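You operate a simulated robot arm through the tools that you are given. There is no shell and no other tool. Be economical: measure what you need, move in short steps, check, and stop when the job is done.

You are at the controls of a simulated two-armed robot. One attempt, no reset.

JOB
Shut the rusty part in the orange box and latch it.
Fine: press the orange bench button once when it is latched.

The check looks at the end state, three seconds after you hand in, the way a careful person would. Anything else that was tipped, shoved, dropped, spilled or broken makes it a failure.

ROBOT AND FRAMES
Two 7-joint arms with two-finger grippers on one trunk, on a base that drives. Base frame: it is fixed to the floor where the robot stands at the start and does not move with it; the origin is under the middle of the robot, x ahead of it, y to its left, z up; the surface under the hand at the start is at about z = 800. Units: mm, rad, N and s.
The left shoulder is at the start at [78, 151, 988], the right one opposite. With the tool pointing down near the work surface each hand reaches from about 300 to 800 mm from the robot's upright axis, wherever it stands, measured 20 degrees to its own side. Places, roughly: black bench switch [300, -700, 700]; black box latch [700, -100, 700]; black flap [300, -1500, 800]; black lamp knob [900, -900, 1200]; blue bench button [300, -500, 600]; blue drain valve [300, -1400, 600]; flat cover [750, -1000, 750]; green bench button [300, -400, 600]; green brush [500, -1250, 750]; grey cover [500, -1500, 750]; grey cup [500, -1750, 250]; grey housing [750, -1750, 1000]; grey ring [750, -1500, 1000]; lot knob [300, -1200, 700]; orange bench button [300, -600, 600]; orange box [800, -100, 500]. Payload 2.54 kg a hand.
Tool frame (each hand has its own): the origin (TCP) lies between the finger pads and is the grasp point; the fingertips stand 30 mm ahead of it; z points along the fingers, y is the line along which they close. The gripper opens to 116 mm. The gripper's body begins 95 mm behind the TCP.
Orientation is told as [roll, pitch, yaw] about the base's x, y, z axes, in that order, counted from this pose: with the fingers straight down and closing along the base's y, the tool's x points along the base's -x, its y along +y and its z along -z.

CONTROLS
- The arms move only by the tool servo_tool. It takes "left_rows", "right_rows" or both (then of equal length, played together; a hand with none holds still); each is a list of rows, each a list of 7 numbers: the shift along the tool's x, y, z in units of 30 mm (1.0 is 30 mm), then the turn, a rotation vector about the tool's x, y, z in units of 6 degrees (1.0 is 6 degrees), then the gripper command, from -1 (shut) to 1 (fully open), values between in proportion. In form: [[tx, ty, tz, ax, ay, az, gripper], ...]. A call has 1 to 10 rows; each row shifts and turns the commanded pose from where the row before left it, along the tool's axes as they then stand. A call with a number of a shift or a turn outside -1 to 1 is refused whole. Rows are played at 5 a second. More than 50 mm and 0.15 rad between two rows, or a gripper value outside its range, and nothing of the call is played. A pose out of reach is approached as far as the arm can. The call stops where the force on the tool passes 40 N (or 10 N more than at its start, if that is more) or the arm is blocked; 0.2 s more then pass. The fingers move at their own pace (about 72 mm/s each) and stop on an object; they squeeze with about 23 N. The grip force told is the motor's: it shows also when the fingers shut on nothing. Time passes only in rows, and 0.2 s behind the last, so rows that do not move let the fingers close. The reply holds the time, the measured pose of the TCP, the force on the tool along the base axes, the opening and the grip force, in the units named above and with some noise, with the torque about the TCP (base axes, N m) and any sound that the robot's microphone picked up, and new pictures: "pictures" is both (left out), scene, wrist or none (wrist: the cameras of the hands that moved).
- Cameras (640 x 400 px; columns grow to the right, rows downward): "scene" is now at [157.9, 0, 1150.9]; the picture's right is [-0.00, -1.00, 0.00], its down [-0.23, 0.00, -0.97] and it looks along [0.97, -0.00, -0.23] (base axes); focal length 214 px, centre (320, 200). "left" rides on the left gripper at [69, 15, -122] in its tool frame; the picture's right is [-0.22, 0.98, 0.00], its down [-0.83, -0.18, -0.53] and it looks along [-0.52, -0.11, 0.85] (tool axes); focal length 251 px, centre (320, 200). "right" rides on the right gripper at [69, -15, -122] in its tool frame; the picture's right is [0.22, 0.98, 0.00], its down [-0.83, 0.18, -0.53] and it looks along [-0.52, 0.12, 0.85] (tool axes); focal length 251 px, centre (320, 200). There is no depth. A picture from a camera that has moved, and an enlarged one, comes with that camera's place and axes in the base frame and with its lens. The place of the scene camera against the robot may be out by one fixed shift of up to 12 mm in any direction.
- lift_body(by): slides the trunk up (or, below 0, down) by that many mm; the arms and the scene camera ride with it, the base frame stays. It gives what a move gives, with no picture.
- drive_base(legs): drives the robot by 1 to 6 legs, each [ahead, left, turn to the left] in mm, mm and rad, along the robot's own axes; the way and the turn of a leg run together, so that a leg with both is an arc; at most 1500 mm and 3.142 rad a leg. The arms and the cameras ride along, it lands a little off, and it stops where it bumps. It gives what a move gives, and a new picture of the scene camera.
- head_to(pan, tilt): turns the head with the scene camera to pan (to the left, within 1.396 rad either way) and tilt (down, from -0.506 to 1.204), counted from straight ahead of the robot. It gives what a move gives, and a new picture of the scene camera.
- inspect(camera, box): a new picture of the part [left, top, right, bottom] of that camera's present view, enlarged. It takes no simulated time.
- close_job(): hands the job in; it is judged then, once.

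Go step by step. Nothing tells you exact positions but the pictures and the camera data: compare them with the known pose of the tool, close in by small moves and look again before you grip or let go. The budget is 120 turns and 260 pictures, counting those below and the enlarged ones. Unless the task says otherwise, let go and move clear before handing in.

The tools are called after "Call:" by a JSON object that holds its "api" and its "payload". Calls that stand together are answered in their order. servo_tool: Moves the arms, as the interface text tells. Its arguments: {"type":"object","properties":{"left_rows":{"type":"array","items":{"type":"array","items":{"type":"number"}}},"right_rows":{"type":"array","items":{"type":"array","items":{"type":"number"}}},"pictures":{"type":"string","enum":["both","scene","wrist","none"]}},"required":[]} The other tools are called the same way: lift_body (by) slides the trunk up or down; drive_base (legs) drives the base; head_to (pan, tilt) turns the head that bears the scene camera; inspect (camera, box) takes an enlarged picture of a part of a camera's view; close_job () hands the job in.

At the start:

```text
time_s: 0.0
left_tcp_pos: [408.4, 6.7, 1166.3]
left_orientation: [-0.004, -0.001, 0.002]
left_wrist_force: [0.8, 0.0, 0.1]
left_ft_torque: [0.02, -0.04, 0.01]
left_opening: 115.9
left_grasp_force: 0.1
right_tcp_pos: [349.8, -432.3, 1227.0]
right_orientation: [0.004, -0.001, -0.001]
right_wrist_force: [0.5, -0.1, -1.2]
right_ft_torque: [-0.04, -0.01, 0.0]
right_opening: 116.0
right_grasp_force: 0.1
trunk travel left (down, up): [-225.0, 64.0]
robot x, y, heading: [-0.6, -1.1, 0.001]
head pan, tilt: [-1.4, -0.232]
```

scene: 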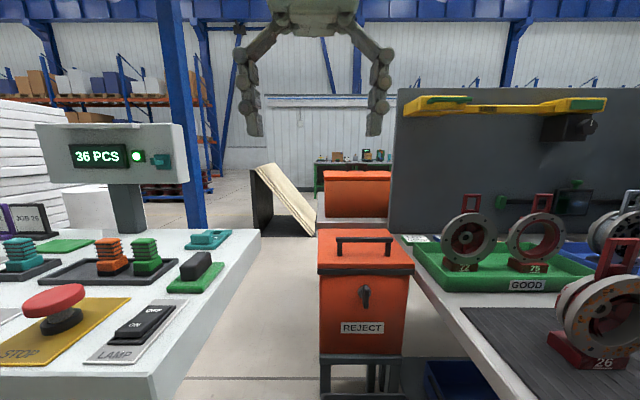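
right: 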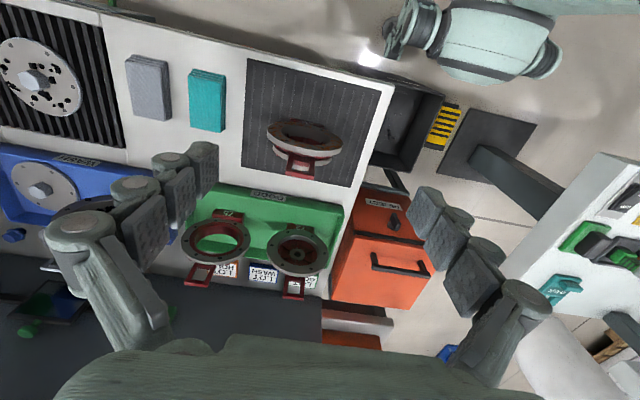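
left: 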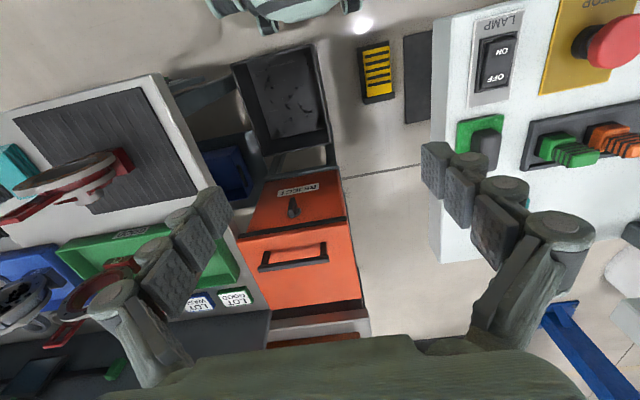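

I see an orange REJECT box ahead, a bench with parts on the right and a desk on the left. First I'll look around for the rusty part and the bench buttons.

Call:
{"api": "head_to", "payload": {"pan": -0.9, "tilt": 0.5}}

Call:
{"api": "inspect", "payload": {"camera": "right", "box": [0, 0, 460, 320]}}

Call:
{"api": "inspect", "payload": {"camera": "left", "box": [160, 20, 400, 340]}}

```text
time_s: 1.1
left_tcp_pos: [407.8, 6.1, 1166.3]
left_orientation: [-0.002, -0.001, 0.001]
left_wrist_force: [0.7, -0.2, -0.3]
left_ft_torque: [-0.01, -0.01, 0.02]
left_opening: 116.0
left_grasp_force: 0.0
right_tcp_pos: [348.3, -433.5, 1228.5]
right_orientation: [0.003, -0.001, -0.003]
right_wrist_force: [0.6, 0.5, 0.8]
right_ft_torque: [0.0, 0.01, 0.02]
right_opening: 115.9
right_grasp_force: 0.0
trunk travel left (down, up): [-225.0, 64.0]
robot x, y, heading: [-2.8, 1.2, 0.001]
head pan, tilt: [-0.901, 0.499]
camera scene: at [121.1, -71.3, 1126.0], right [-0.78, -0.62, 0.0], down [-0.3, 0.37, -0.88], along [0.55, -0.69, -0.48], focal length 214 px, centre (320, 200)
```

scene: 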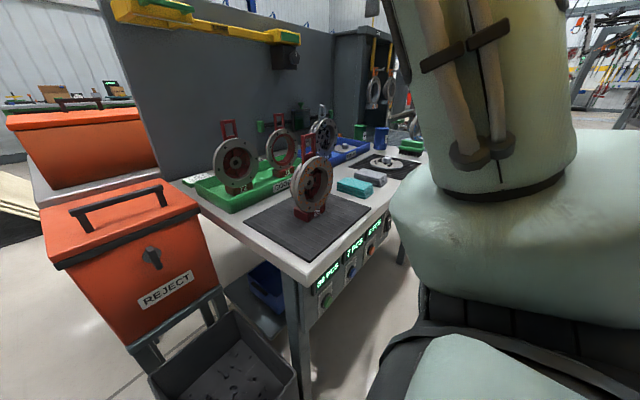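

```text
1.25 times, centred on (230, 160) of right
camera zoom: at [280.4, -448.2, 1349.7], right [-0.21, 0.98, 0.0], down [0.83, 0.18, 0.54], along [0.52, 0.12, -0.84], focal length 314 px, centre (432, 250)
```

zoom: 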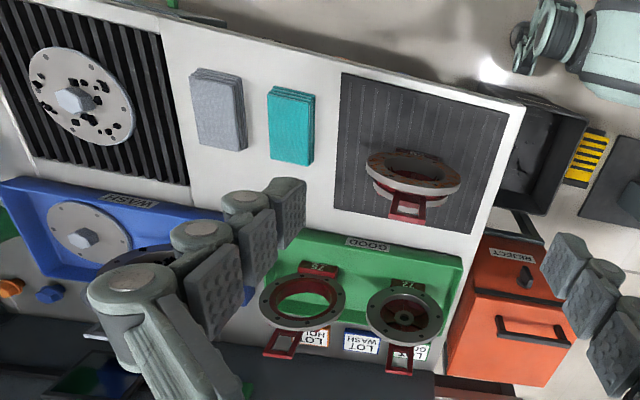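

```text
1.25 times, centred on (280, 180) of left
camera zoom: at [338.2, 20.7, 1287.8], right [0.21, 0.98, 0.0], down [0.83, -0.18, 0.53], along [0.52, -0.12, -0.84], focal length 314 px, centre (370, 225)
```

zoom: 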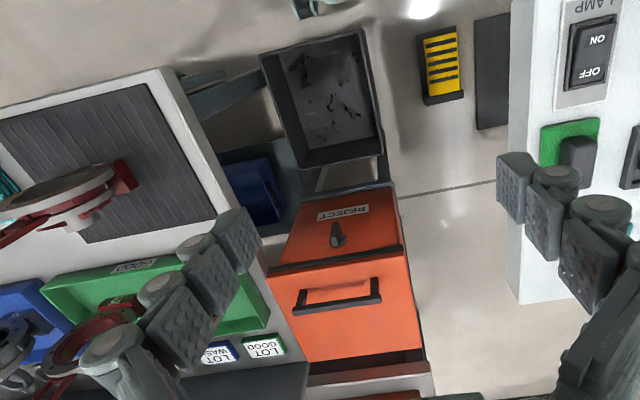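

The buttons are on the front of the right bench. I'll zoom in on the parts, the box and the panel.

Call:
{"api": "inspect", "payload": {"camera": "scene", "box": [190, 90, 430, 240]}}

Call:
{"api": "inspect", "payload": {"camera": "scene", "box": [270, 200, 410, 320]}}

Call:
{"api": "inspect", "payload": {"camera": "scene", "box": [20, 160, 240, 320]}}

```text
2.67 times, centred on (310, 165) of scene
camera zoom: at [121.1, -71.3, 1126.0], right [-0.78, -0.62, 0.0], down [-0.3, 0.37, -0.88], along [0.55, -0.69, -0.48], focal length 572 px, centre (347, 293)
```

zoom: 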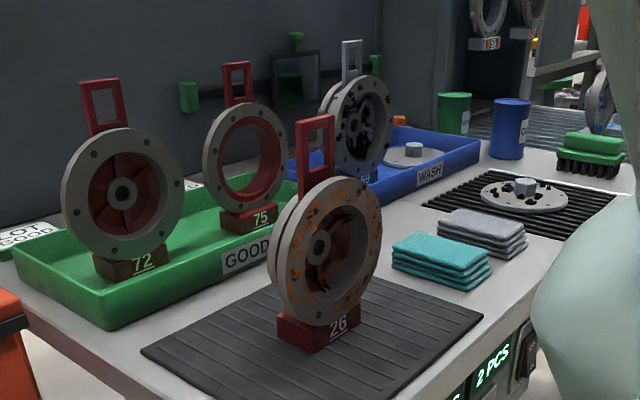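

```text
3.33 times, centred on (340, 260) of scene
camera zoom: at [121.1, -71.3, 1126.0], right [-0.78, -0.62, 0.0], down [-0.3, 0.37, -0.88], along [0.55, -0.69, -0.48], focal length 715 px, centre (253, 0)
```

zoom: 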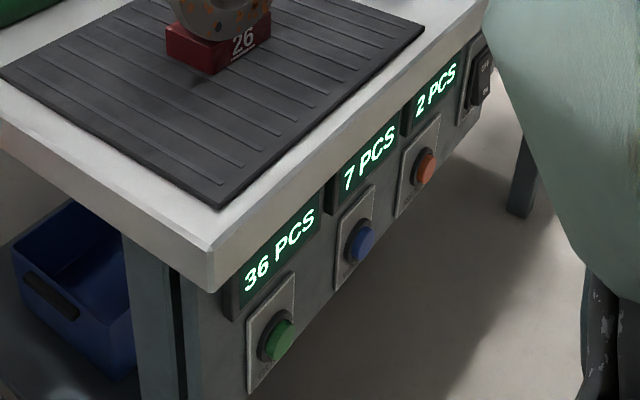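

```text
2.50 times, centred on (130, 240) of scene
camera zoom: at [121.1, -71.3, 1126.0], right [-0.78, -0.62, 0.0], down [-0.3, 0.37, -0.88], along [0.55, -0.69, -0.48], focal length 536 px, centre (795, 100)
```

zoom: 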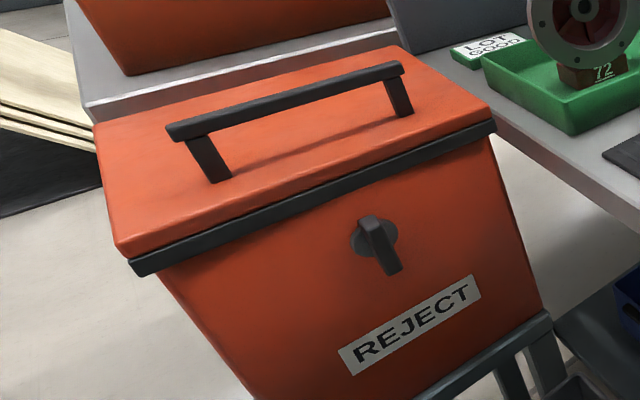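

The rusty part is no. 26 on the mat, near [447,-438], with its loop top at z≈1015. The box lid handle is near [700,-118,909] and the latch knob near [640,-116,785]. I'll look at the box more closely.

Call:
{"api": "head_to", "payload": {"pan": -0.15, "tilt": 0.6}}

Call:
{"api": "inspect", "payload": {"camera": "scene", "box": [240, 80, 480, 260]}}

```text
time_s: 2.2
left_tcp_pos: [407.9, 6.7, 1165.8]
left_orientation: [-0.002, -0.001, 0.002]
left_wrist_force: [0.0, -0.4, 0.1]
left_ft_torque: [0.0, 0.01, 0.01]
left_opening: 115.9
left_grasp_force: 0.0
right_tcp_pos: [349.4, -434.2, 1227.5]
right_orientation: [0.006, 0.002, -0.003]
right_wrist_force: [0.7, 0.5, 0.0]
right_ft_torque: [-0.02, -0.03, 0.01]
right_opening: 116.1
right_grasp_force: 0.1
trunk travel left (down, up): [-225.0, 64.0]
robot x, y, heading: [-1.3, -0.6, -0.005]
head pan, tilt: [-0.15, 0.6]
camera scene: at [148.0, -35.6, 1124.6], right [-0.39, -0.92, 0.0], down [-0.45, 0.19, -0.87], along [0.8, -0.34, -0.49], focal length 214 px, centre (320, 200)
```

scene: 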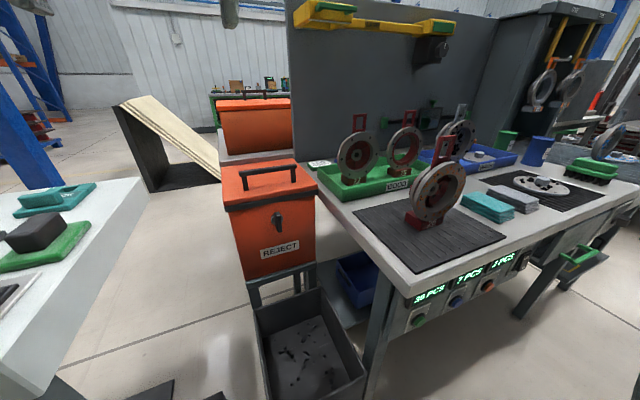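

```text
2.22 times, centred on (360, 170) of scene
camera zoom: at [148.0, -35.6, 1124.6], right [-0.39, -0.92, 0.0], down [-0.45, 0.19, -0.87], along [0.8, -0.34, -0.49], focal length 477 px, centre (231, 267)
```

zoom: 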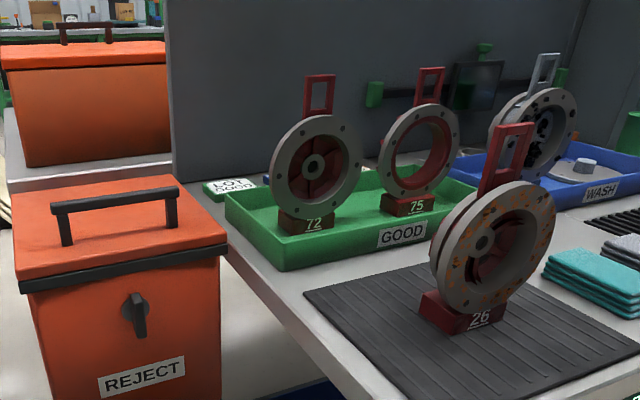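

The lid is about x 650–900, y −245..5, top z≈865. The handle sits near its front edge, so it is probably hinged at the back. I'll check the floor clearance ahead of the base.

Call:
{"api": "head_to", "payload": {"pan": 0.0, "tilt": 1.2}}

Call:
{"api": "head_to", "payload": {"pan": 0.0, "tilt": 0.7}}

```text
time_s: 3.2
left_tcp_pos: [407.5, 5.6, 1166.5]
left_orientation: [-0.001, 0.001, 0.003]
left_wrist_force: [-0.1, 0.2, 0.0]
left_ft_torque: [0.02, 0.0, 0.01]
left_opening: 115.7
left_grasp_force: 0.0
right_tcp_pos: [351.4, -433.7, 1226.9]
right_orientation: [0.002, 0.002, -0.001]
right_wrist_force: [0.1, 0.4, 0.5]
right_ft_torque: [-0.02, 0.0, 0.0]
right_opening: 116.0
right_grasp_force: 0.0
trunk travel left (down, up): [-225.0, 64.0]
robot x, y, heading: [-0.7, -0.2, -0.003]
head pan, tilt: [0.0, 1.201]
camera scene: at [148.1, -35.4, 1124.7], right [-0.39, -0.92, 0.0], down [-0.45, 0.19, -0.87], along [0.8, -0.34, -0.49], focal length 214 px, centre (320, 200)
```

scene: 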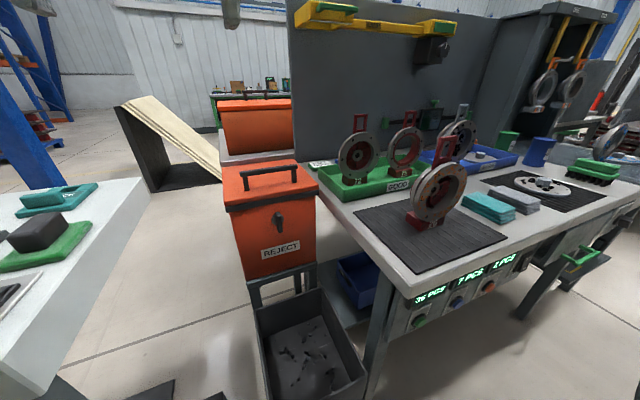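

```text
time_s: 4.1
left_tcp_pos: [407.5, 5.7, 1166.2]
left_orientation: [-0.002, -0.001, 0.004]
left_wrist_force: [-0.6, 0.2, -0.5]
left_ft_torque: [0.03, 0.0, 0.03]
left_opening: 115.9
left_grasp_force: 0.0
right_tcp_pos: [350.0, -432.6, 1228.3]
right_orientation: [0.005, 0.003, -0.002]
right_wrist_force: [0.2, -0.4, 0.0]
right_ft_torque: [0.02, 0.03, 0.01]
right_opening: 116.1
right_grasp_force: 0.0
trunk travel left (down, up): [-225.0, 64.0]
robot x, y, heading: [0.0, 0.7, 0.004]
head pan, tilt: [0.0, 0.7]
camera scene: at [148.2, -35.3, 1124.9], right [-0.39, -0.92, 0.0], down [-0.45, 0.19, -0.87], along [0.8, -0.34, -0.49], focal length 214 px, centre (320, 200)
```

scene: 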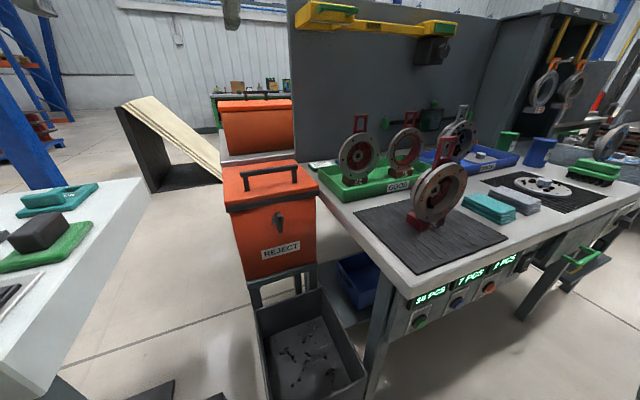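

The reported head angles changed but the camera pose did not. I'll test the head again.

Call:
{"api": "head_to", "payload": {"pan": -0.4, "tilt": 1.1}}

```text
time_s: 5.0
left_tcp_pos: [407.3, 6.6, 1166.9]
left_orientation: [-0.001, 0.001, 0.001]
left_wrist_force: [0.1, -0.8, -0.6]
left_ft_torque: [-0.03, 0.0, -0.04]
left_opening: 116.0
left_grasp_force: 0.1
right_tcp_pos: [348.6, -433.4, 1228.2]
right_orientation: [0.005, 0.0, -0.003]
right_wrist_force: [0.5, 0.4, -0.8]
right_ft_torque: [-0.01, -0.01, 0.01]
right_opening: 116.1
right_grasp_force: 0.0
trunk travel left (down, up): [-225.0, 64.0]
robot x, y, heading: [0.9, 1.7, -0.001]
head pan, tilt: [-0.4, 1.1]
camera scene: at [148.0, -35.9, 1124.9], right [-0.4, -0.92, 0.0], down [-0.45, 0.19, -0.87], along [0.8, -0.34, -0.49], focal length 214 px, centre (320, 200)
```

scene: 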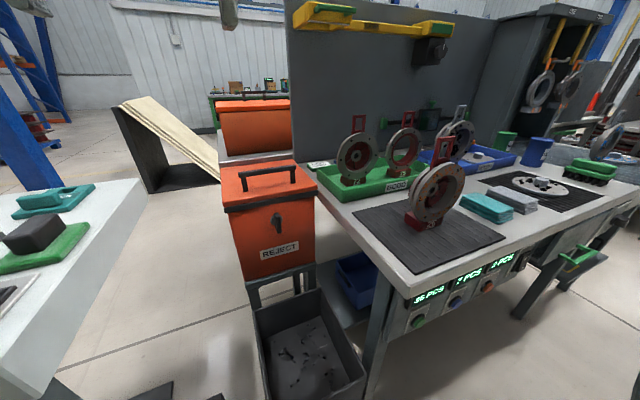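

The head is stuck at this view, but it is a usable one. I'll turn the left hand to point forward while moving it ahead, above everything, then roll it to grip the lid handle.

Call:
{"api": "servo_tool", "payload": {"left_rows": [[-0.5, 0, 0, 0, -1, 0, -0.3], [-0.5, 0, 0.05, 0, -1, 0, -0.3], [-0.49, 0, 0.1, 0, -1, 0, -0.3], [-0.48, 0, 0.15, 0, -1, 0, -0.3], [-0.46, 0, 0.2, 0, -1, 0, -0.3], [-0.43, 0, 0.25, 0, -1, 0, -0.3], [-0.4, 0, 0.29, 0, -1, 0, -0.3], [-0.37, 0, 0.33, 0, -1, 0, -0.3], [-0.33, 0, 0.37, 0, -1, 0, -0.3], [-0.29, 0, 0.4, 0, -1, 0, -0.3]], "pictures": "none"}}

Call:
{"api": "servo_tool", "payload": {"left_rows": [[0, -0.3, 0, 0, -1, 0, -0.3], [0, -0.3, 0, 0, -1, 0, -0.3], [0, -0.3, 0, 0, -1, 0, -0.3], [0, -0.3, 0, 0, -1, 0, -0.3], [0, -0.3, 0, 0, -1, 0, -0.3]], "pictures": "both"}}

```text
time_s: 7.2
left_tcp_pos: [561.5, 5.6, 1169.1]
left_orientation: [-0.004, -1.052, 0.004]
left_wrist_force: [-0.1, 0.4, -0.2]
left_ft_torque: [0.0, -0.01, 0.0]
left_opening: 40.6
left_grasp_force: 0.0
right_tcp_pos: [350.3, -433.5, 1227.2]
right_orientation: [0.005, -0.001, -0.003]
right_wrist_force: [0.5, -0.7, 0.4]
right_ft_torque: [0.04, 0.05, -0.04]
right_opening: 116.0
right_grasp_force: 0.0
trunk travel left (down, up): [-225.0, 64.0]
robot x, y, heading: [1.7, -1.5, -0.002]
head pan, tilt: [-0.4, 1.1]
```

```text
time_s: 8.4
left_tcp_pos: [555.7, -39.3, 1166.2]
left_orientation: [-2.438, -1.568, 2.44]
left_wrist_force: [0.0, 0.4, -0.4]
left_ft_torque: [-0.01, -0.04, -0.03]
left_opening: 40.4
left_grasp_force: 0.2
right_tcp_pos: [350.7, -434.0, 1227.3]
right_orientation: [0.003, -0.001, -0.003]
right_wrist_force: [0.0, -0.6, -0.1]
right_ft_torque: [0.02, 0.01, -0.01]
right_opening: 115.9
right_grasp_force: 0.0
trunk travel left (down, up): [-225.0, 64.0]
robot x, y, heading: [0.1, 1.7, 0.005]
head pan, tilt: [-0.4, 1.1]
camera scene: at [147.8, -36.5, 1124.5], right [-0.4, -0.92, 0.0], down [-0.45, 0.2, -0.87], along [0.8, -0.35, -0.49], focal length 214 px, centre (320, 200)
camera left: at [434.6, -24.1, 1097.2], right [0.0, 0.98, 0.21], down [-0.54, -0.18, 0.82], along [0.84, -0.11, 0.52], focal length 251 px, centre (320, 200)
```

scene: 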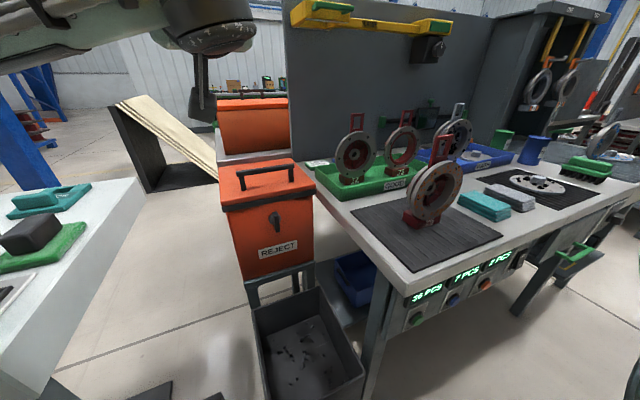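
left: 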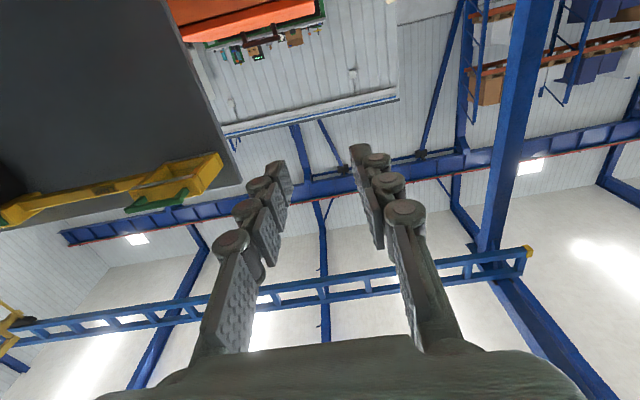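

Now I'll roll by 90° so the fingers close vertically.

Call:
{"api": "servo_tool", "payload": {"left_rows": [[0, 0, 0, 0, 0, 1, -0.3], [0, 0, 0, 0, 0, 1, -0.3], [0, 0, 0, 0, 0, 1, -0.3], [0, 0, 0, 0, 0, 1, -0.3], [0, 0, 0, 0, 0, 1, -0.3], [0, 0, 0, 0, 0, 1, -0.3], [0, 0, 0, 0, 0, 1, -0.3], [0, 0, 0, 0, 0, 1, -0.3], [0, 0, 0, 0, 0, 1, -0.3], [0, 0, 0, 0, 0, 1, -0.3]], "pictures": "none"}}

Call:
{"api": "servo_tool", "payload": {"left_rows": [[0, 0, 0, 0, 0, 1, -0.3], [0, 0, 0, 0, 0, 1, -0.3], [0, 0, 0, 0, 0, 1, -0.3], [0, 0, 0, 0, 0, 1, -0.3], [0, 0, 0, 0, 0, 1, -0.3], [-1, -1, 0, 0, 0, 0, -0.3], [-1, -1, 0, 0, 0, 0, -0.3], [0, -1, 0, 0, 0, 0, -0.3], [0, -1, 0, 0, 0, 0, -0.3], [0, -1, 0, 0, 0, 0, -0.3]], "pictures": "both"}}

```text
time_s: 10.6
left_tcp_pos: [557.6, -38.0, 1166.7]
left_orientation: [1.572, -0.524, -1.57]
left_wrist_force: [-1.1, -0.5, -0.1]
left_ft_torque: [0.01, 0.02, 0.0]
left_opening: 40.9
left_grasp_force: 0.1
right_tcp_pos: [348.6, -433.4, 1228.1]
right_orientation: [0.003, 0.0, -0.002]
right_wrist_force: [-0.5, -0.1, -0.1]
right_ft_torque: [0.0, 0.02, 0.0]
right_opening: 115.9
right_grasp_force: 0.1
trunk travel left (down, up): [-225.0, 64.0]
robot x, y, heading: [-2.7, -0.7, 0.001]
head pan, tilt: [-0.4, 1.1]
```

```text
time_s: 12.9
left_tcp_pos: [534.3, -108.8, 1107.5]
left_orientation: [1.771, 0.005, -1.581]
left_wrist_force: [1.1, -0.5, -0.2]
left_ft_torque: [0.0, -0.07, 0.03]
left_opening: 40.8
left_grasp_force: 0.1
right_tcp_pos: [343.6, -443.4, 1223.9]
right_orientation: [0.014, -0.005, -0.006]
right_wrist_force: [-1.1, -0.2, -0.9]
right_ft_torque: [0.05, -0.05, 0.03]
right_opening: 115.8
right_grasp_force: 0.1
trunk travel left (down, up): [-225.0, 64.0]
robot x, y, heading: [3.4, -1.6, 0.004]
head pan, tilt: [-0.4, 1.1]
stopped in row 10 (left hand): the arm was blocked; the commanded pose is now the measured one
camera scene: at [142.6, -44.0, 1121.7], right [-0.42, -0.91, -0.01], down [-0.46, 0.22, -0.86], along [0.79, -0.36, -0.5], focal length 214 px, centre (320, 200)
camera left: at [412.5, -39.2, 1099.3], right [-0.2, -0.22, 0.96], down [-0.5, -0.82, -0.29], along [0.85, -0.53, 0.05], focal length 251 px, centre (320, 200)
```

scene: 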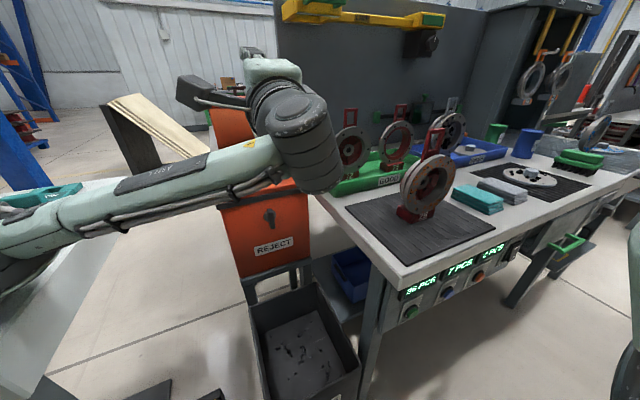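
left: 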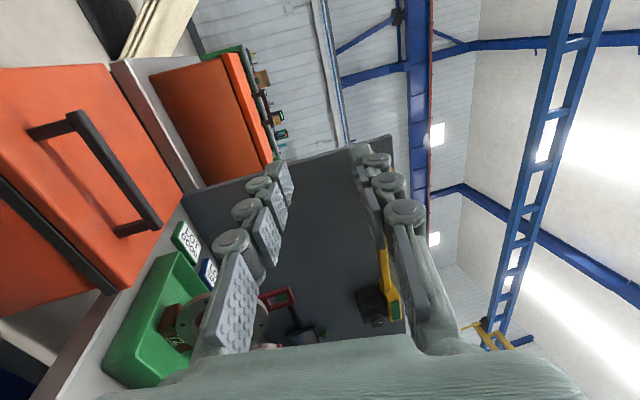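

The arm was blocked on the way down, and the elbow may be near the left desk. I'll back straight up and look.

Call:
{"api": "servo_tool", "payload": {"left_rows": [[0, 1, 0, 0, 0, 0, -0.3], [0, 1, 0, 0, 0, 0, -0.3], [0, 1, 0, 0, 0, 0, -0.3]], "pictures": "scene"}}

Call:
{"api": "inspect", "payload": {"camera": "scene", "box": [0, 120, 240, 400]}}

```text
time_s: 13.7
left_tcp_pos: [527.3, -99.3, 1187.0]
left_orientation: [1.746, -0.002, -1.576]
left_wrist_force: [-0.1, -0.5, 0.6]
left_ft_torque: [0.02, 0.01, 0.0]
left_opening: 40.6
left_grasp_force: 0.0
right_tcp_pos: [349.6, -435.7, 1226.2]
right_orientation: [0.007, -0.001, -0.006]
right_wrist_force: [-0.6, 0.1, 0.0]
right_ft_torque: [0.04, 0.0, -0.02]
right_opening: 116.2
right_grasp_force: 0.0
trunk travel left (down, up): [-225.0, 64.0]
robot x, y, heading: [1.8, -2.4, 0.001]
head pan, tilt: [-0.4, 1.1]
camera scene: at [148.0, -38.8, 1122.3], right [-0.42, -0.91, 0.0], down [-0.46, 0.21, -0.86], along [0.78, -0.36, -0.5], focal length 214 px, centre (320, 200)
```

scene: 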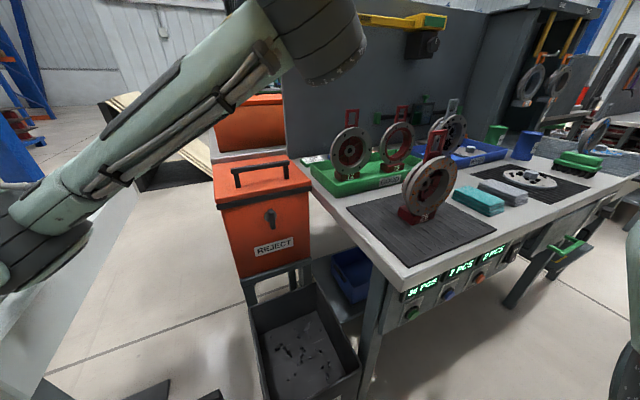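

```text
1.43 times, centred on (120, 260) of scene
camera zoom: at [148.0, -38.8, 1122.3], right [-0.42, -0.91, 0.0], down [-0.46, 0.21, -0.86], along [0.78, -0.36, -0.5], focal length 306 px, centre (606, 114)
```

zoom: 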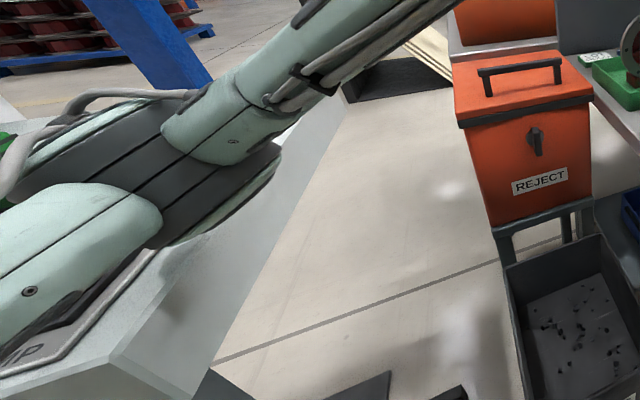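

The elbow came down over the left desk. I'll shift the base right to give the left arm room.

Call:
{"api": "drive_base", "payload": {"legs": [[0, -130, 0]]}}

Call:
{"api": "inspect", "payload": {"camera": "scene", "box": [0, 120, 240, 400]}}

```text
time_s: 15.6
left_tcp_pos: [527.2, -230.2, 1188.4]
left_orientation: [1.749, -0.002, -1.577]
left_wrist_force: [0.4, 0.4, -0.6]
left_ft_torque: [-0.01, 0.0, 0.02]
left_opening: 40.5
left_grasp_force: 0.1
right_tcp_pos: [349.7, -565.8, 1227.6]
right_orientation: [0.004, 0.0, -0.004]
right_wrist_force: [-0.9, -0.8, 0.0]
right_ft_torque: [0.01, 0.01, 0.01]
right_opening: 115.7
right_grasp_force: 0.1
trunk travel left (down, up): [-225.0, 64.0]
robot x, y, heading: [-1.1, -131.7, -0.002]
head pan, tilt: [-0.4, 1.1]
camera scene: at [147.8, -169.8, 1123.3], right [-0.42, -0.91, 0.0], down [-0.46, 0.21, -0.86], along [0.78, -0.36, -0.5], focal length 214 px, centre (320, 200)
```

scene: 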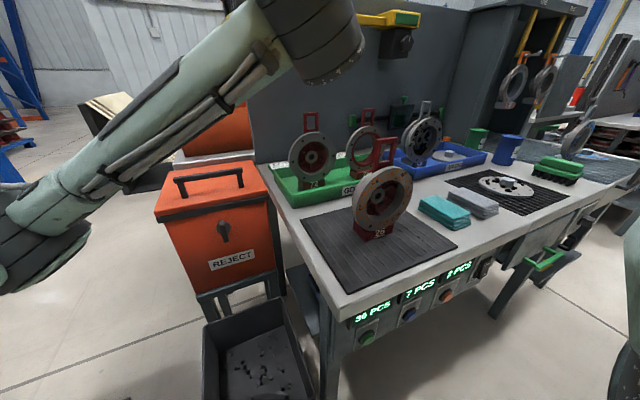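

```text
1.43 times, centred on (120, 260) of scene
camera zoom: at [147.8, -169.8, 1123.3], right [-0.42, -0.91, 0.0], down [-0.46, 0.21, -0.86], along [0.78, -0.36, -0.5], focal length 306 px, centre (606, 114)
```

zoom: 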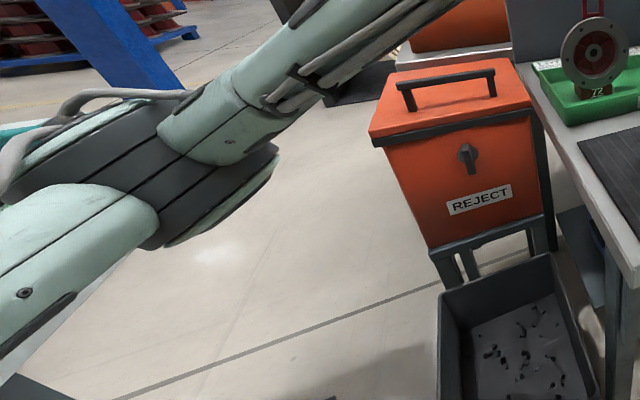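

Left arm is clear now. I'll level the tool, move to y≈-112 and descend in front of the handle.

Call:
{"api": "servo_tool", "payload": {"left_rows": [[1, 0, 0, 0.85, 0, 0, -0.3], [1, 0, 0, 0.85, 0, 0, -0.3], [1, -0.5, 0, 0, 0, 0, -0.3], [0.95, -1, 0, 0, 0, 0, -0.3], [0, -1, 0, 0, 0, 0, -0.3], [0, -1, 0, 0, 0, 0, -0.3], [0, -1, 0, 0, 0, 0, -0.3]], "pictures": "both"}}

```text
time_s: 17.2
left_tcp_pos: [529.0, -110.7, 1053.6]
left_orientation: [1.57, -0.004, -1.575]
left_wrist_force: [-0.4, 0.4, 0.7]
left_ft_torque: [0.0, 0.01, 0.02]
left_opening: 40.7
left_grasp_force: 0.0
right_tcp_pos: [349.5, -565.5, 1227.1]
right_orientation: [0.003, 0.001, -0.004]
right_wrist_force: [-0.1, 0.5, 0.0]
right_ft_torque: [0.0, 0.02, 0.01]
right_opening: 115.9
right_grasp_force: 0.0
trunk travel left (down, up): [-225.0, 64.0]
robot x, y, heading: [2.1, -136.7, 0.001]
head pan, tilt: [-0.4, 1.1]
camera scene: at [147.5, -169.8, 1122.9], right [-0.43, -0.9, 0.0], down [-0.46, 0.22, -0.86], along [0.78, -0.37, -0.51], focal length 214 px, centre (320, 200)
camera left: at [406.2, -42.1, 1067.5], right [0.0, -0.21, 0.98], down [-0.54, -0.82, -0.18], along [0.84, -0.53, -0.11], focal length 251 px, centre (320, 200)
```

scene: 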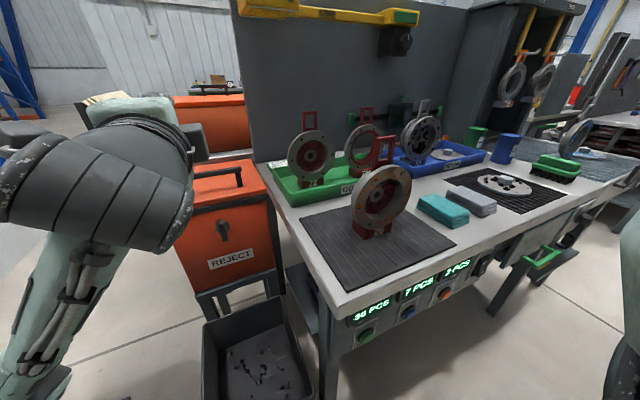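
left: 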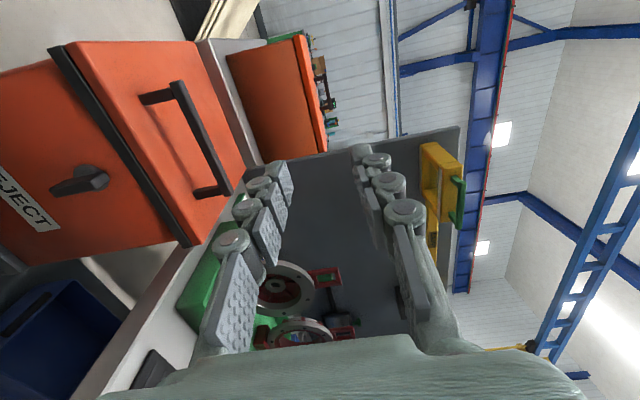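

The handle bar is at x≈714, y −52..−192, z≈903. I'll descend to bar height and approach partway.

Call:
{"api": "servo_tool", "payload": {"left_rows": [[-0.2, -1, 0, 0, 0, 0, -0.3], [0, -1, 0, 0, 0, 0, -0.3], [0, -1, 0, 0, 0, 0, -0.3], [0, -1, 0, 0, 0, 0, -0.3], [0, -0.9, 0, 0, 0, 0, -0.3], [0, 0, 1, 0, 0, 0, -0.3], [0, 0, 1, 0, 0, 0, -0.3], [0, 0, 1, 0, 0, 0, -0.3]], "pictures": "both"}}

```text
time_s: 19.0
left_tcp_pos: [617.8, -120.2, 905.9]
left_orientation: [1.572, -0.001, -1.576]
left_wrist_force: [-1.0, 0.1, 0.5]
left_ft_torque: [0.02, -0.03, 0.0]
left_opening: 40.7
left_grasp_force: 0.1
right_tcp_pos: [350.5, -564.9, 1229.2]
right_orientation: [0.004, 0.0, -0.004]
right_wrist_force: [0.4, -1.3, -0.1]
right_ft_torque: [-0.01, 0.0, 0.01]
right_opening: 116.0
right_grasp_force: 0.0
trunk travel left (down, up): [-225.0, 64.0]
robot x, y, heading: [-1.1, -131.1, -0.002]
head pan, tilt: [-0.4, 1.1]
camera scene: at [147.5, -170.1, 1122.9], right [-0.43, -0.9, 0.0], down [-0.46, 0.22, -0.86], along [0.78, -0.37, -0.51], focal length 214 px, centre (320, 200)
camera left: at [495.8, -51.6, 919.9], right [0.0, -0.21, 0.98], down [-0.54, -0.82, -0.18], along [0.84, -0.53, -0.11], focal length 251 px, centre (320, 200)
```

scene: 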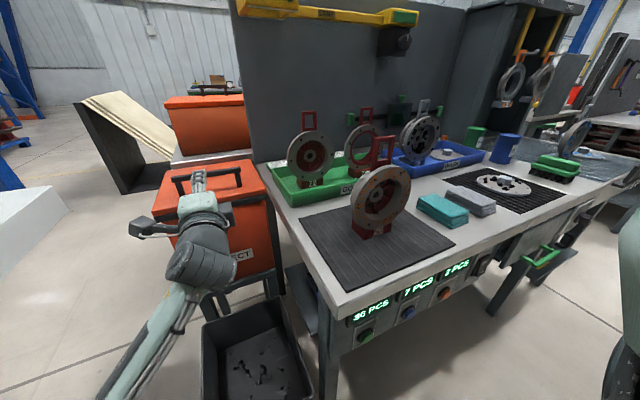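
left: 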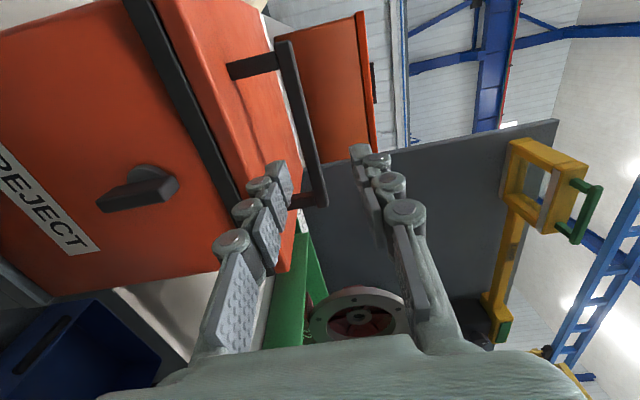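

The bar is at z≈894. I'll lower 11 mm, go in the last 95 mm, then look before closing.

Call:
{"api": "servo_tool", "payload": {"left_rows": [[0, -0.37, 0, 0, 0, 0, -0.3], [0, 0, 0.8, 0, 0, 0, -0.3], [0, 0, 0.8, 0, 0, 0, -0.3], [0, 0, 0.8, 0, 0, 0, -0.3], [0, 0, 0.8, 0, 0, 0, -0.3], [0, 0, 0, 0, 0, 0, -0.3]], "pictures": "both"}}

```text
time_s: 20.4
left_tcp_pos: [712.0, -119.4, 896.1]
left_orientation: [1.572, -0.003, -1.576]
left_wrist_force: [-0.2, -0.8, -0.1]
left_ft_torque: [-0.02, 0.0, -0.01]
left_opening: 40.8
left_grasp_force: 0.1
right_tcp_pos: [349.1, -564.9, 1227.7]
right_orientation: [0.002, 0.001, -0.005]
right_wrist_force: [0.0, -0.5, 0.5]
right_ft_torque: [0.0, -0.02, 0.0]
right_opening: 116.2
right_grasp_force: 0.1
trunk travel left (down, up): [-225.0, 64.0]
robot x, y, heading: [-1.0, -129.6, -0.005]
head pan, tilt: [-0.4, 1.1]
camera scene: at [147.3, -170.3, 1122.8], right [-0.43, -0.9, 0.0], down [-0.46, 0.22, -0.86], along [0.78, -0.37, -0.51], focal length 214 px, centre (320, 200)
camera left: at [590.6, -50.5, 910.4], right [0.0, -0.21, 0.98], down [-0.54, -0.82, -0.18], along [0.84, -0.53, -0.11], focal length 251 px, centre (320, 200)
```

scene: 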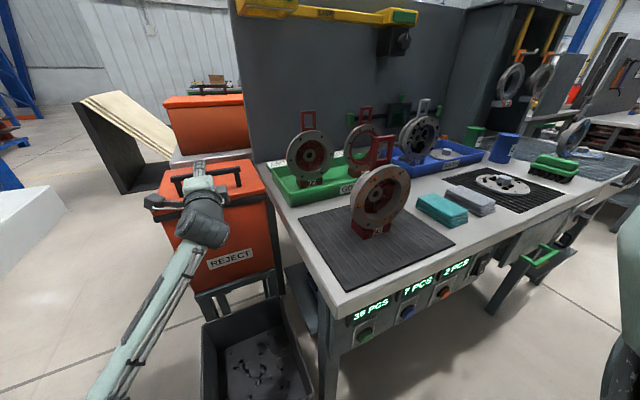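
left: 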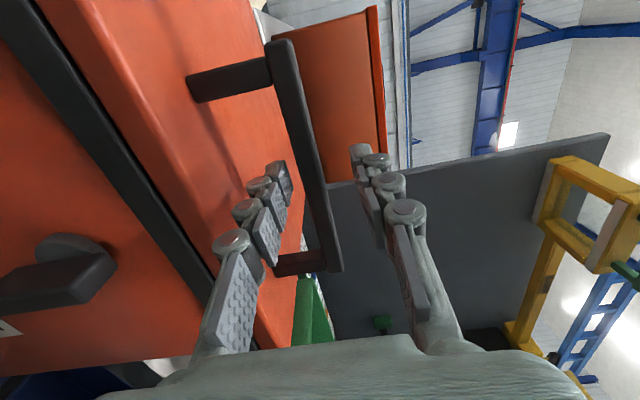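

The bar is between the fingers at the TCP. I'll close and check.

Call:
{"api": "servo_tool", "payload": {"left_rows": [[0, 0, 0.1, 0, 0, 0, -1], [0, 0, 0, 0, 0, 0, -1], [0, 0, 0, 0, 0, 0, -1], [0, 0, 0, 0, 0, 0, -1]], "pictures": "wrist"}}

```text
time_s: 21.4
left_tcp_pos: [714.4, -119.0, 894.6]
left_orientation: [1.569, -0.002, -1.575]
left_wrist_force: [-1.6, -1.0, -4.7]
left_ft_torque: [0.14, 0.44, 0.21]
left_opening: 13.7
left_grasp_force: 40.2
right_tcp_pos: [348.8, -566.2, 1226.6]
right_orientation: [0.002, 0.001, -0.003]
right_wrist_force: [0.2, -0.1, 0.1]
right_ft_torque: [-0.01, 0.02, 0.02]
right_opening: 116.0
right_grasp_force: 0.0
trunk travel left (down, up): [-225.0, 64.0]
robot x, y, heading: [5.2, -134.6, -0.0]
head pan, tilt: [-0.4, 1.1]
camera left: at [594.0, -50.2, 909.2], right [0.0, -0.21, 0.98], down [-0.54, -0.82, -0.18], along [0.84, -0.53, -0.12], focal length 251 px, centre (320, 200)
```

left: 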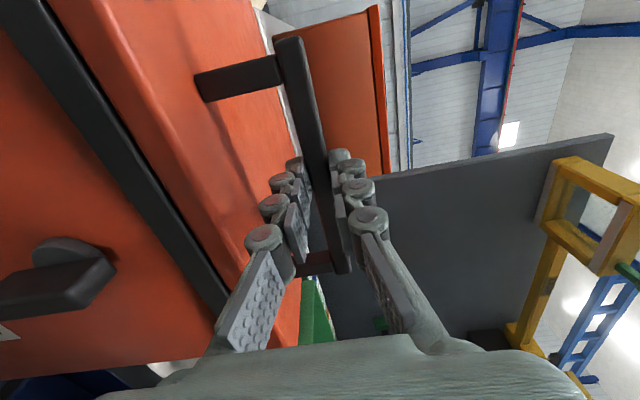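

Gripped, with a bar thickness of 13.7 mm. I'll try a small lid-opening arc about the rear hinge and read the forces.

Call:
{"api": "servo_tool", "payload": {"left_rows": [[0, 0.32, 0.06, 0.5, 0, 0, -1], [0, 0, 0, 0, 0, 0, -1]], "pictures": "both"}}

```text
time_s: 22.0
left_tcp_pos: [717.2, -120.0, 903.7]
left_orientation: [1.516, -0.002, -1.576]
left_wrist_force: [7.5, -5.7, -5.4]
left_ft_torque: [0.15, 0.04, 0.09]
left_opening: 13.4
left_grasp_force: 40.1
right_tcp_pos: [349.9, -567.3, 1227.0]
right_orientation: [0.004, 0.001, -0.004]
right_wrist_force: [-0.3, 0.6, -0.1]
right_ft_torque: [-0.04, 0.04, -0.03]
right_opening: 115.8
right_grasp_force: 0.1
trunk travel left (down, up): [-225.0, 64.0]
robot x, y, heading: [2.8, -134.7, -0.007]
head pan, tilt: [-0.4, 1.1]
camera scene: at [148.4, -170.9, 1122.4], right [-0.43, -0.9, 0.0], down [-0.46, 0.22, -0.86], along [0.77, -0.37, -0.51], focal length 214 px, centre (320, 200)
camera left: at [597.6, -50.1, 924.7], right [0.05, -0.21, 0.98], down [-0.55, -0.82, -0.15], along [0.83, -0.53, -0.16], focal length 251 px, centre (320, 200)
```

scene: 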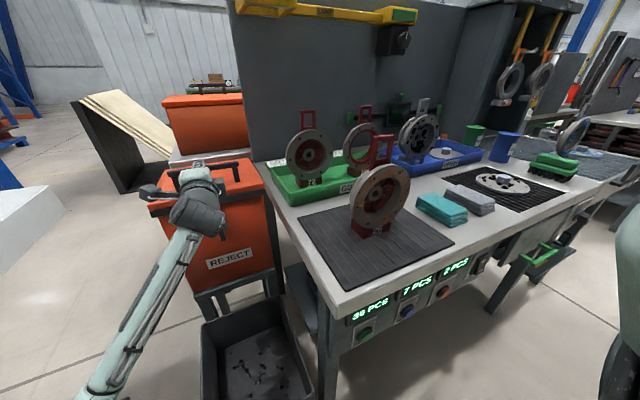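
left: 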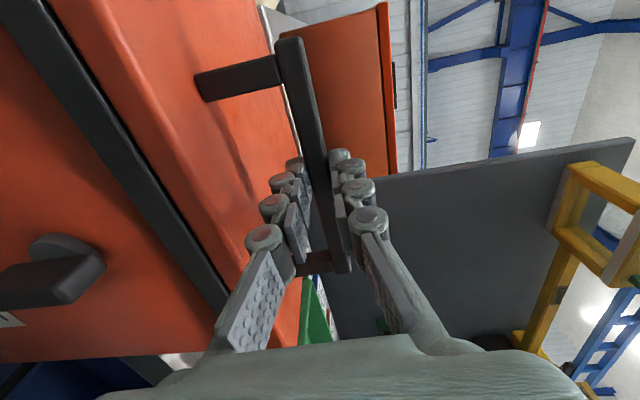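

The lid is moving freely, so it isn't latched. I'll continue the arc.

Call:
{"api": "servo_tool", "payload": {"left_rows": [[0, 0.63, 0.15, 1, 0, 0, -1], [0, 0.63, 0.15, 1, 0, 0, -1], [0, 0.63, 0.15, 1, 0, 0, -1]], "pictures": "both"}}

Call:
{"api": "inspect", "payload": {"camera": "scene", "box": [330, 230, 510, 350]}}

```text
time_s: 22.4
left_tcp_pos: [718.5, -118.4, 905.7]
left_orientation: [1.438, -0.001, -1.576]
left_wrist_force: [-2.6, 1.6, -3.0]
left_ft_torque: [-0.01, -0.37, 0.06]
left_opening: 14.1
left_grasp_force: 40.8
right_tcp_pos: [350.3, -566.4, 1227.3]
right_orientation: [0.003, 0.005, -0.003]
right_wrist_force: [0.0, 0.1, 0.2]
right_ft_torque: [0.0, -0.02, -0.01]
right_opening: 115.8
right_grasp_force: 0.1
trunk travel left (down, up): [-225.0, 64.0]
robot x, y, heading: [2.3, -133.1, -0.002]
head pan, tilt: [-0.4, 1.1]
stopped in row 1 (left hand): the force on the tool passed its limit at 53 N (the readings are from after the stop); the commanded pose is now the measured one
camera scene: at [147.0, -170.0, 1122.2], right [-0.43, -0.9, 0.0], down [-0.47, 0.22, -0.86], along [0.77, -0.37, -0.52], focal length 214 px, centre (320, 200)
camera left: at [600.1, -50.4, 935.9], right [0.13, -0.21, 0.97], down [-0.56, -0.82, -0.11], along [0.82, -0.53, -0.22], focal length 251 px, centre (320, 200)
```

scene: 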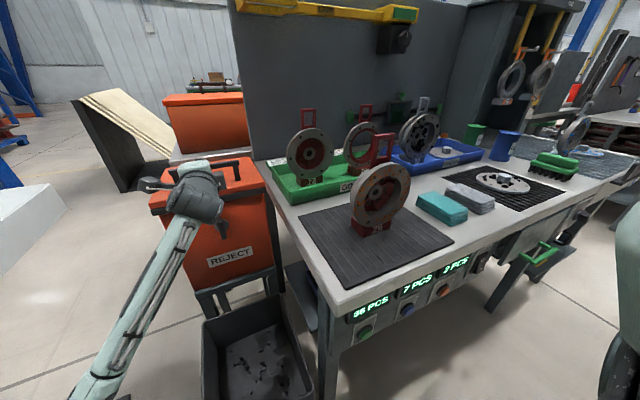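
left: 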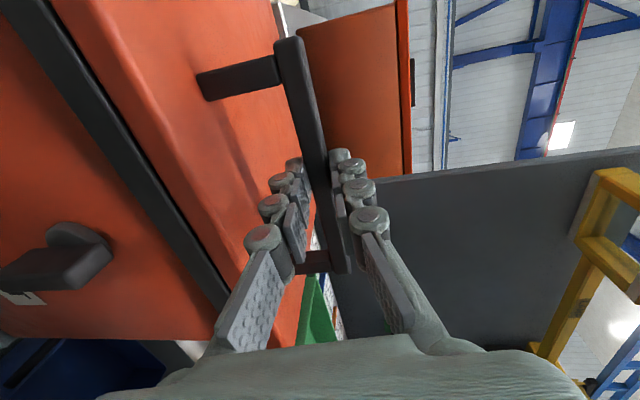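

```text
3.33 times, centred on (420, 290) of scene
camera zoom: at [147.0, -170.0, 1122.2], right [-0.43, -0.9, 0.0], down [-0.47, 0.22, -0.86], along [0.77, -0.37, -0.52], focal length 715 px, centre (-13, -100)
```

zoom: 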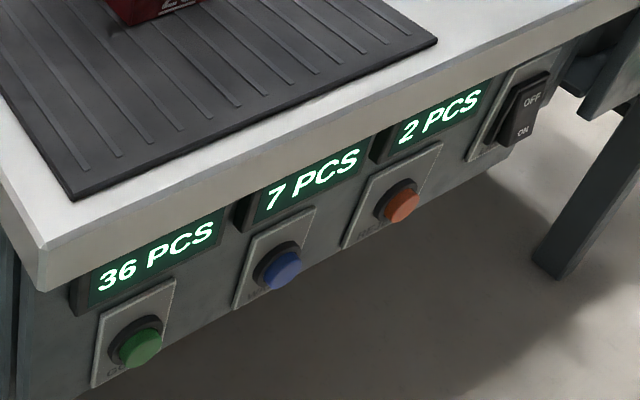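

The lid stopped after about 10 mm of lift. I'll look closely for a gap under the lid.

Call:
{"api": "inspect", "payload": {"camera": "left", "box": [0, 0, 340, 360]}}

Call:
{"api": "inspect", "payload": {"camera": "scene", "box": [120, 130, 300, 300]}}

```text
1.11 times, centred on (170, 180) of left
camera zoom: at [600.1, -50.4, 935.9], right [0.13, -0.21, 0.97], down [-0.56, -0.82, -0.11], along [0.82, -0.53, -0.22], focal length 279 px, centre (487, 222)
```

zoom: 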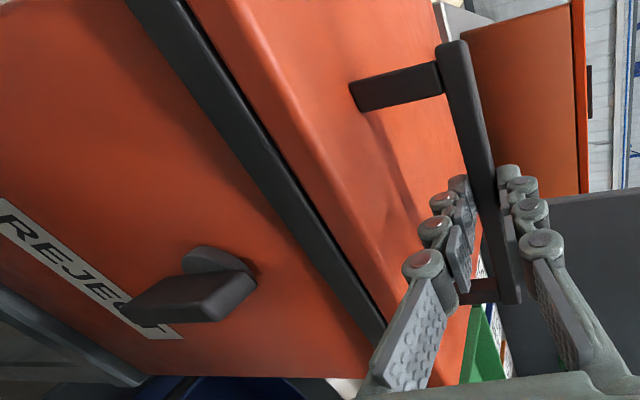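

```text
2.35 times, centred on (210, 215) of scene
camera zoom: at [147.0, -170.0, 1122.2], right [-0.43, -0.9, 0.0], down [-0.47, 0.22, -0.86], along [0.77, -0.37, -0.52], focal length 505 px, centre (579, 165)
```

zoom: 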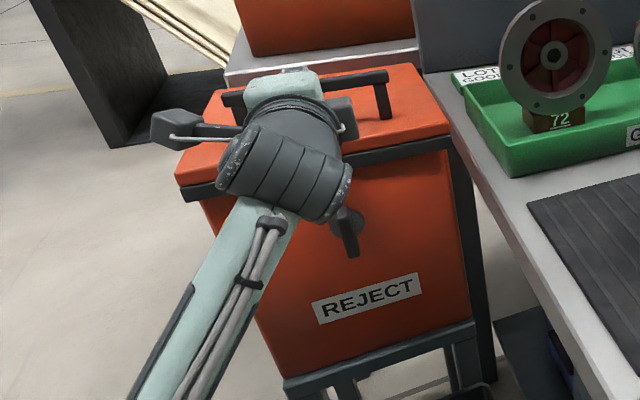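

I can't tell whether it's lid slack or a latch. I'll lift in much finer steps and watch the force.

Call:
{"api": "servo_tool", "payload": {"left_rows": [[0, 0.15, 0.03, 0.1, 0, 0, -1], [0, 0.15, 0.03, 0.2, 0, 0, -1], [0, 0, 0, 0, 0, 0, -1]], "pictures": "wrist"}}

```text
time_s: 22.9
left_tcp_pos: [719.7, -119.0, 906.8]
left_orientation: [1.395, 0.001, -1.577]
left_wrist_force: [-3.9, 1.6, -3.1]
left_ft_torque: [-0.39, -0.41, -0.13]
left_opening: 14.6
left_grasp_force: 41.0
right_tcp_pos: [350.3, -565.3, 1227.2]
right_orientation: [0.006, 0.004, -0.004]
right_wrist_force: [-0.2, -0.4, 0.2]
right_ft_torque: [0.01, 0.0, -0.02]
right_opening: 116.0
right_grasp_force: 0.0
trunk travel left (down, up): [-225.0, 64.0]
robot x, y, heading: [2.7, -130.1, -0.005]
head pan, tilt: [-0.4, 1.1]
stopped in row 2 (left hand): the force on the tool passed its limit at 44 N (the readings are from after the stop); the commanded pose is now the measured one
camera left: at [602.0, -50.4, 941.8], right [0.17, -0.22, 0.96], down [-0.56, -0.82, -0.09], along [0.81, -0.53, -0.26], focal length 251 px, centre (320, 200)
```

left: 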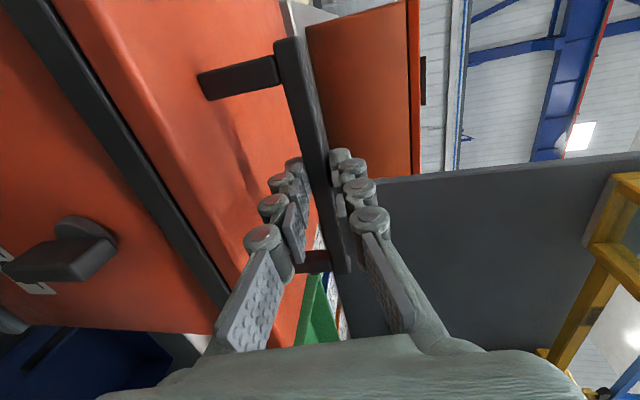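

The lid is latched with the knob lever pointing down. I'll ease the handle back down and let go, then work the knob.

Call:
{"api": "servo_tool", "payload": {"left_rows": [[0, -0.15, -0.08, -0.8, 0, 0, -1], [0, -0.2, -0.08, -0.9, 0, 0, -1], [0, 0, 0, 0, 0, 0, -1]], "pictures": "none"}}

Call:
{"api": "servo_tool", "payload": {"left_rows": [[0, 0, 0, 0, 0, 0, -0.3], [0, 0, 0, 0, 0, 0, -0.3], [0, 0, 0, 0, 0, 0, -0.3]], "pictures": "wrist"}}

```text
time_s: 23.8
left_tcp_pos: [716.1, -119.2, 894.6]
left_orientation: [1.573, 0.003, -1.574]
left_wrist_force: [6.9, -2.2, -6.8]
left_ft_torque: [-0.09, 0.5, 0.55]
left_opening: 13.5
left_grasp_force: 39.6
right_tcp_pos: [350.7, -567.0, 1225.5]
right_orientation: [0.008, 0.006, -0.005]
right_wrist_force: [-0.6, 0.9, 0.4]
right_ft_torque: [-0.01, -0.02, 0.0]
right_opening: 116.0
right_grasp_force: 0.0
trunk travel left (down, up): [-225.0, 64.0]
robot x, y, heading: [0.1, -130.3, -0.001]
head pan, tilt: [-0.4, 1.1]
```

```text
time_s: 24.6
left_tcp_pos: [714.4, -119.5, 897.2]
left_orientation: [1.577, 0.001, -1.576]
left_wrist_force: [0.5, -0.1, 0.5]
left_ft_torque: [0.0, 0.02, -0.02]
left_opening: 40.8
left_grasp_force: 0.1
right_tcp_pos: [349.5, -567.4, 1227.3]
right_orientation: [0.005, 0.003, -0.004]
right_wrist_force: [0.0, 0.7, 0.5]
right_ft_torque: [0.0, 0.0, 0.03]
right_opening: 116.0
right_grasp_force: 0.1
trunk travel left (down, up): [-225.0, 64.0]
robot x, y, heading: [3.3, -127.4, -0.002]
head pan, tilt: [-0.4, 1.1]
camera left: at [592.5, -50.4, 911.1], right [-0.01, -0.22, 0.98], down [-0.54, -0.82, -0.19], along [0.84, -0.53, -0.11], focal length 251 px, centre (320, 200)
```

left: 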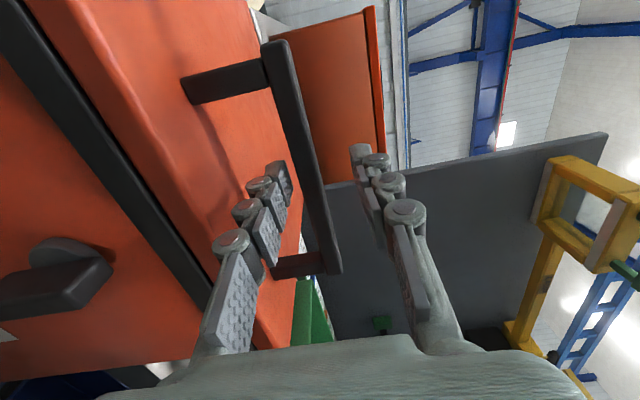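

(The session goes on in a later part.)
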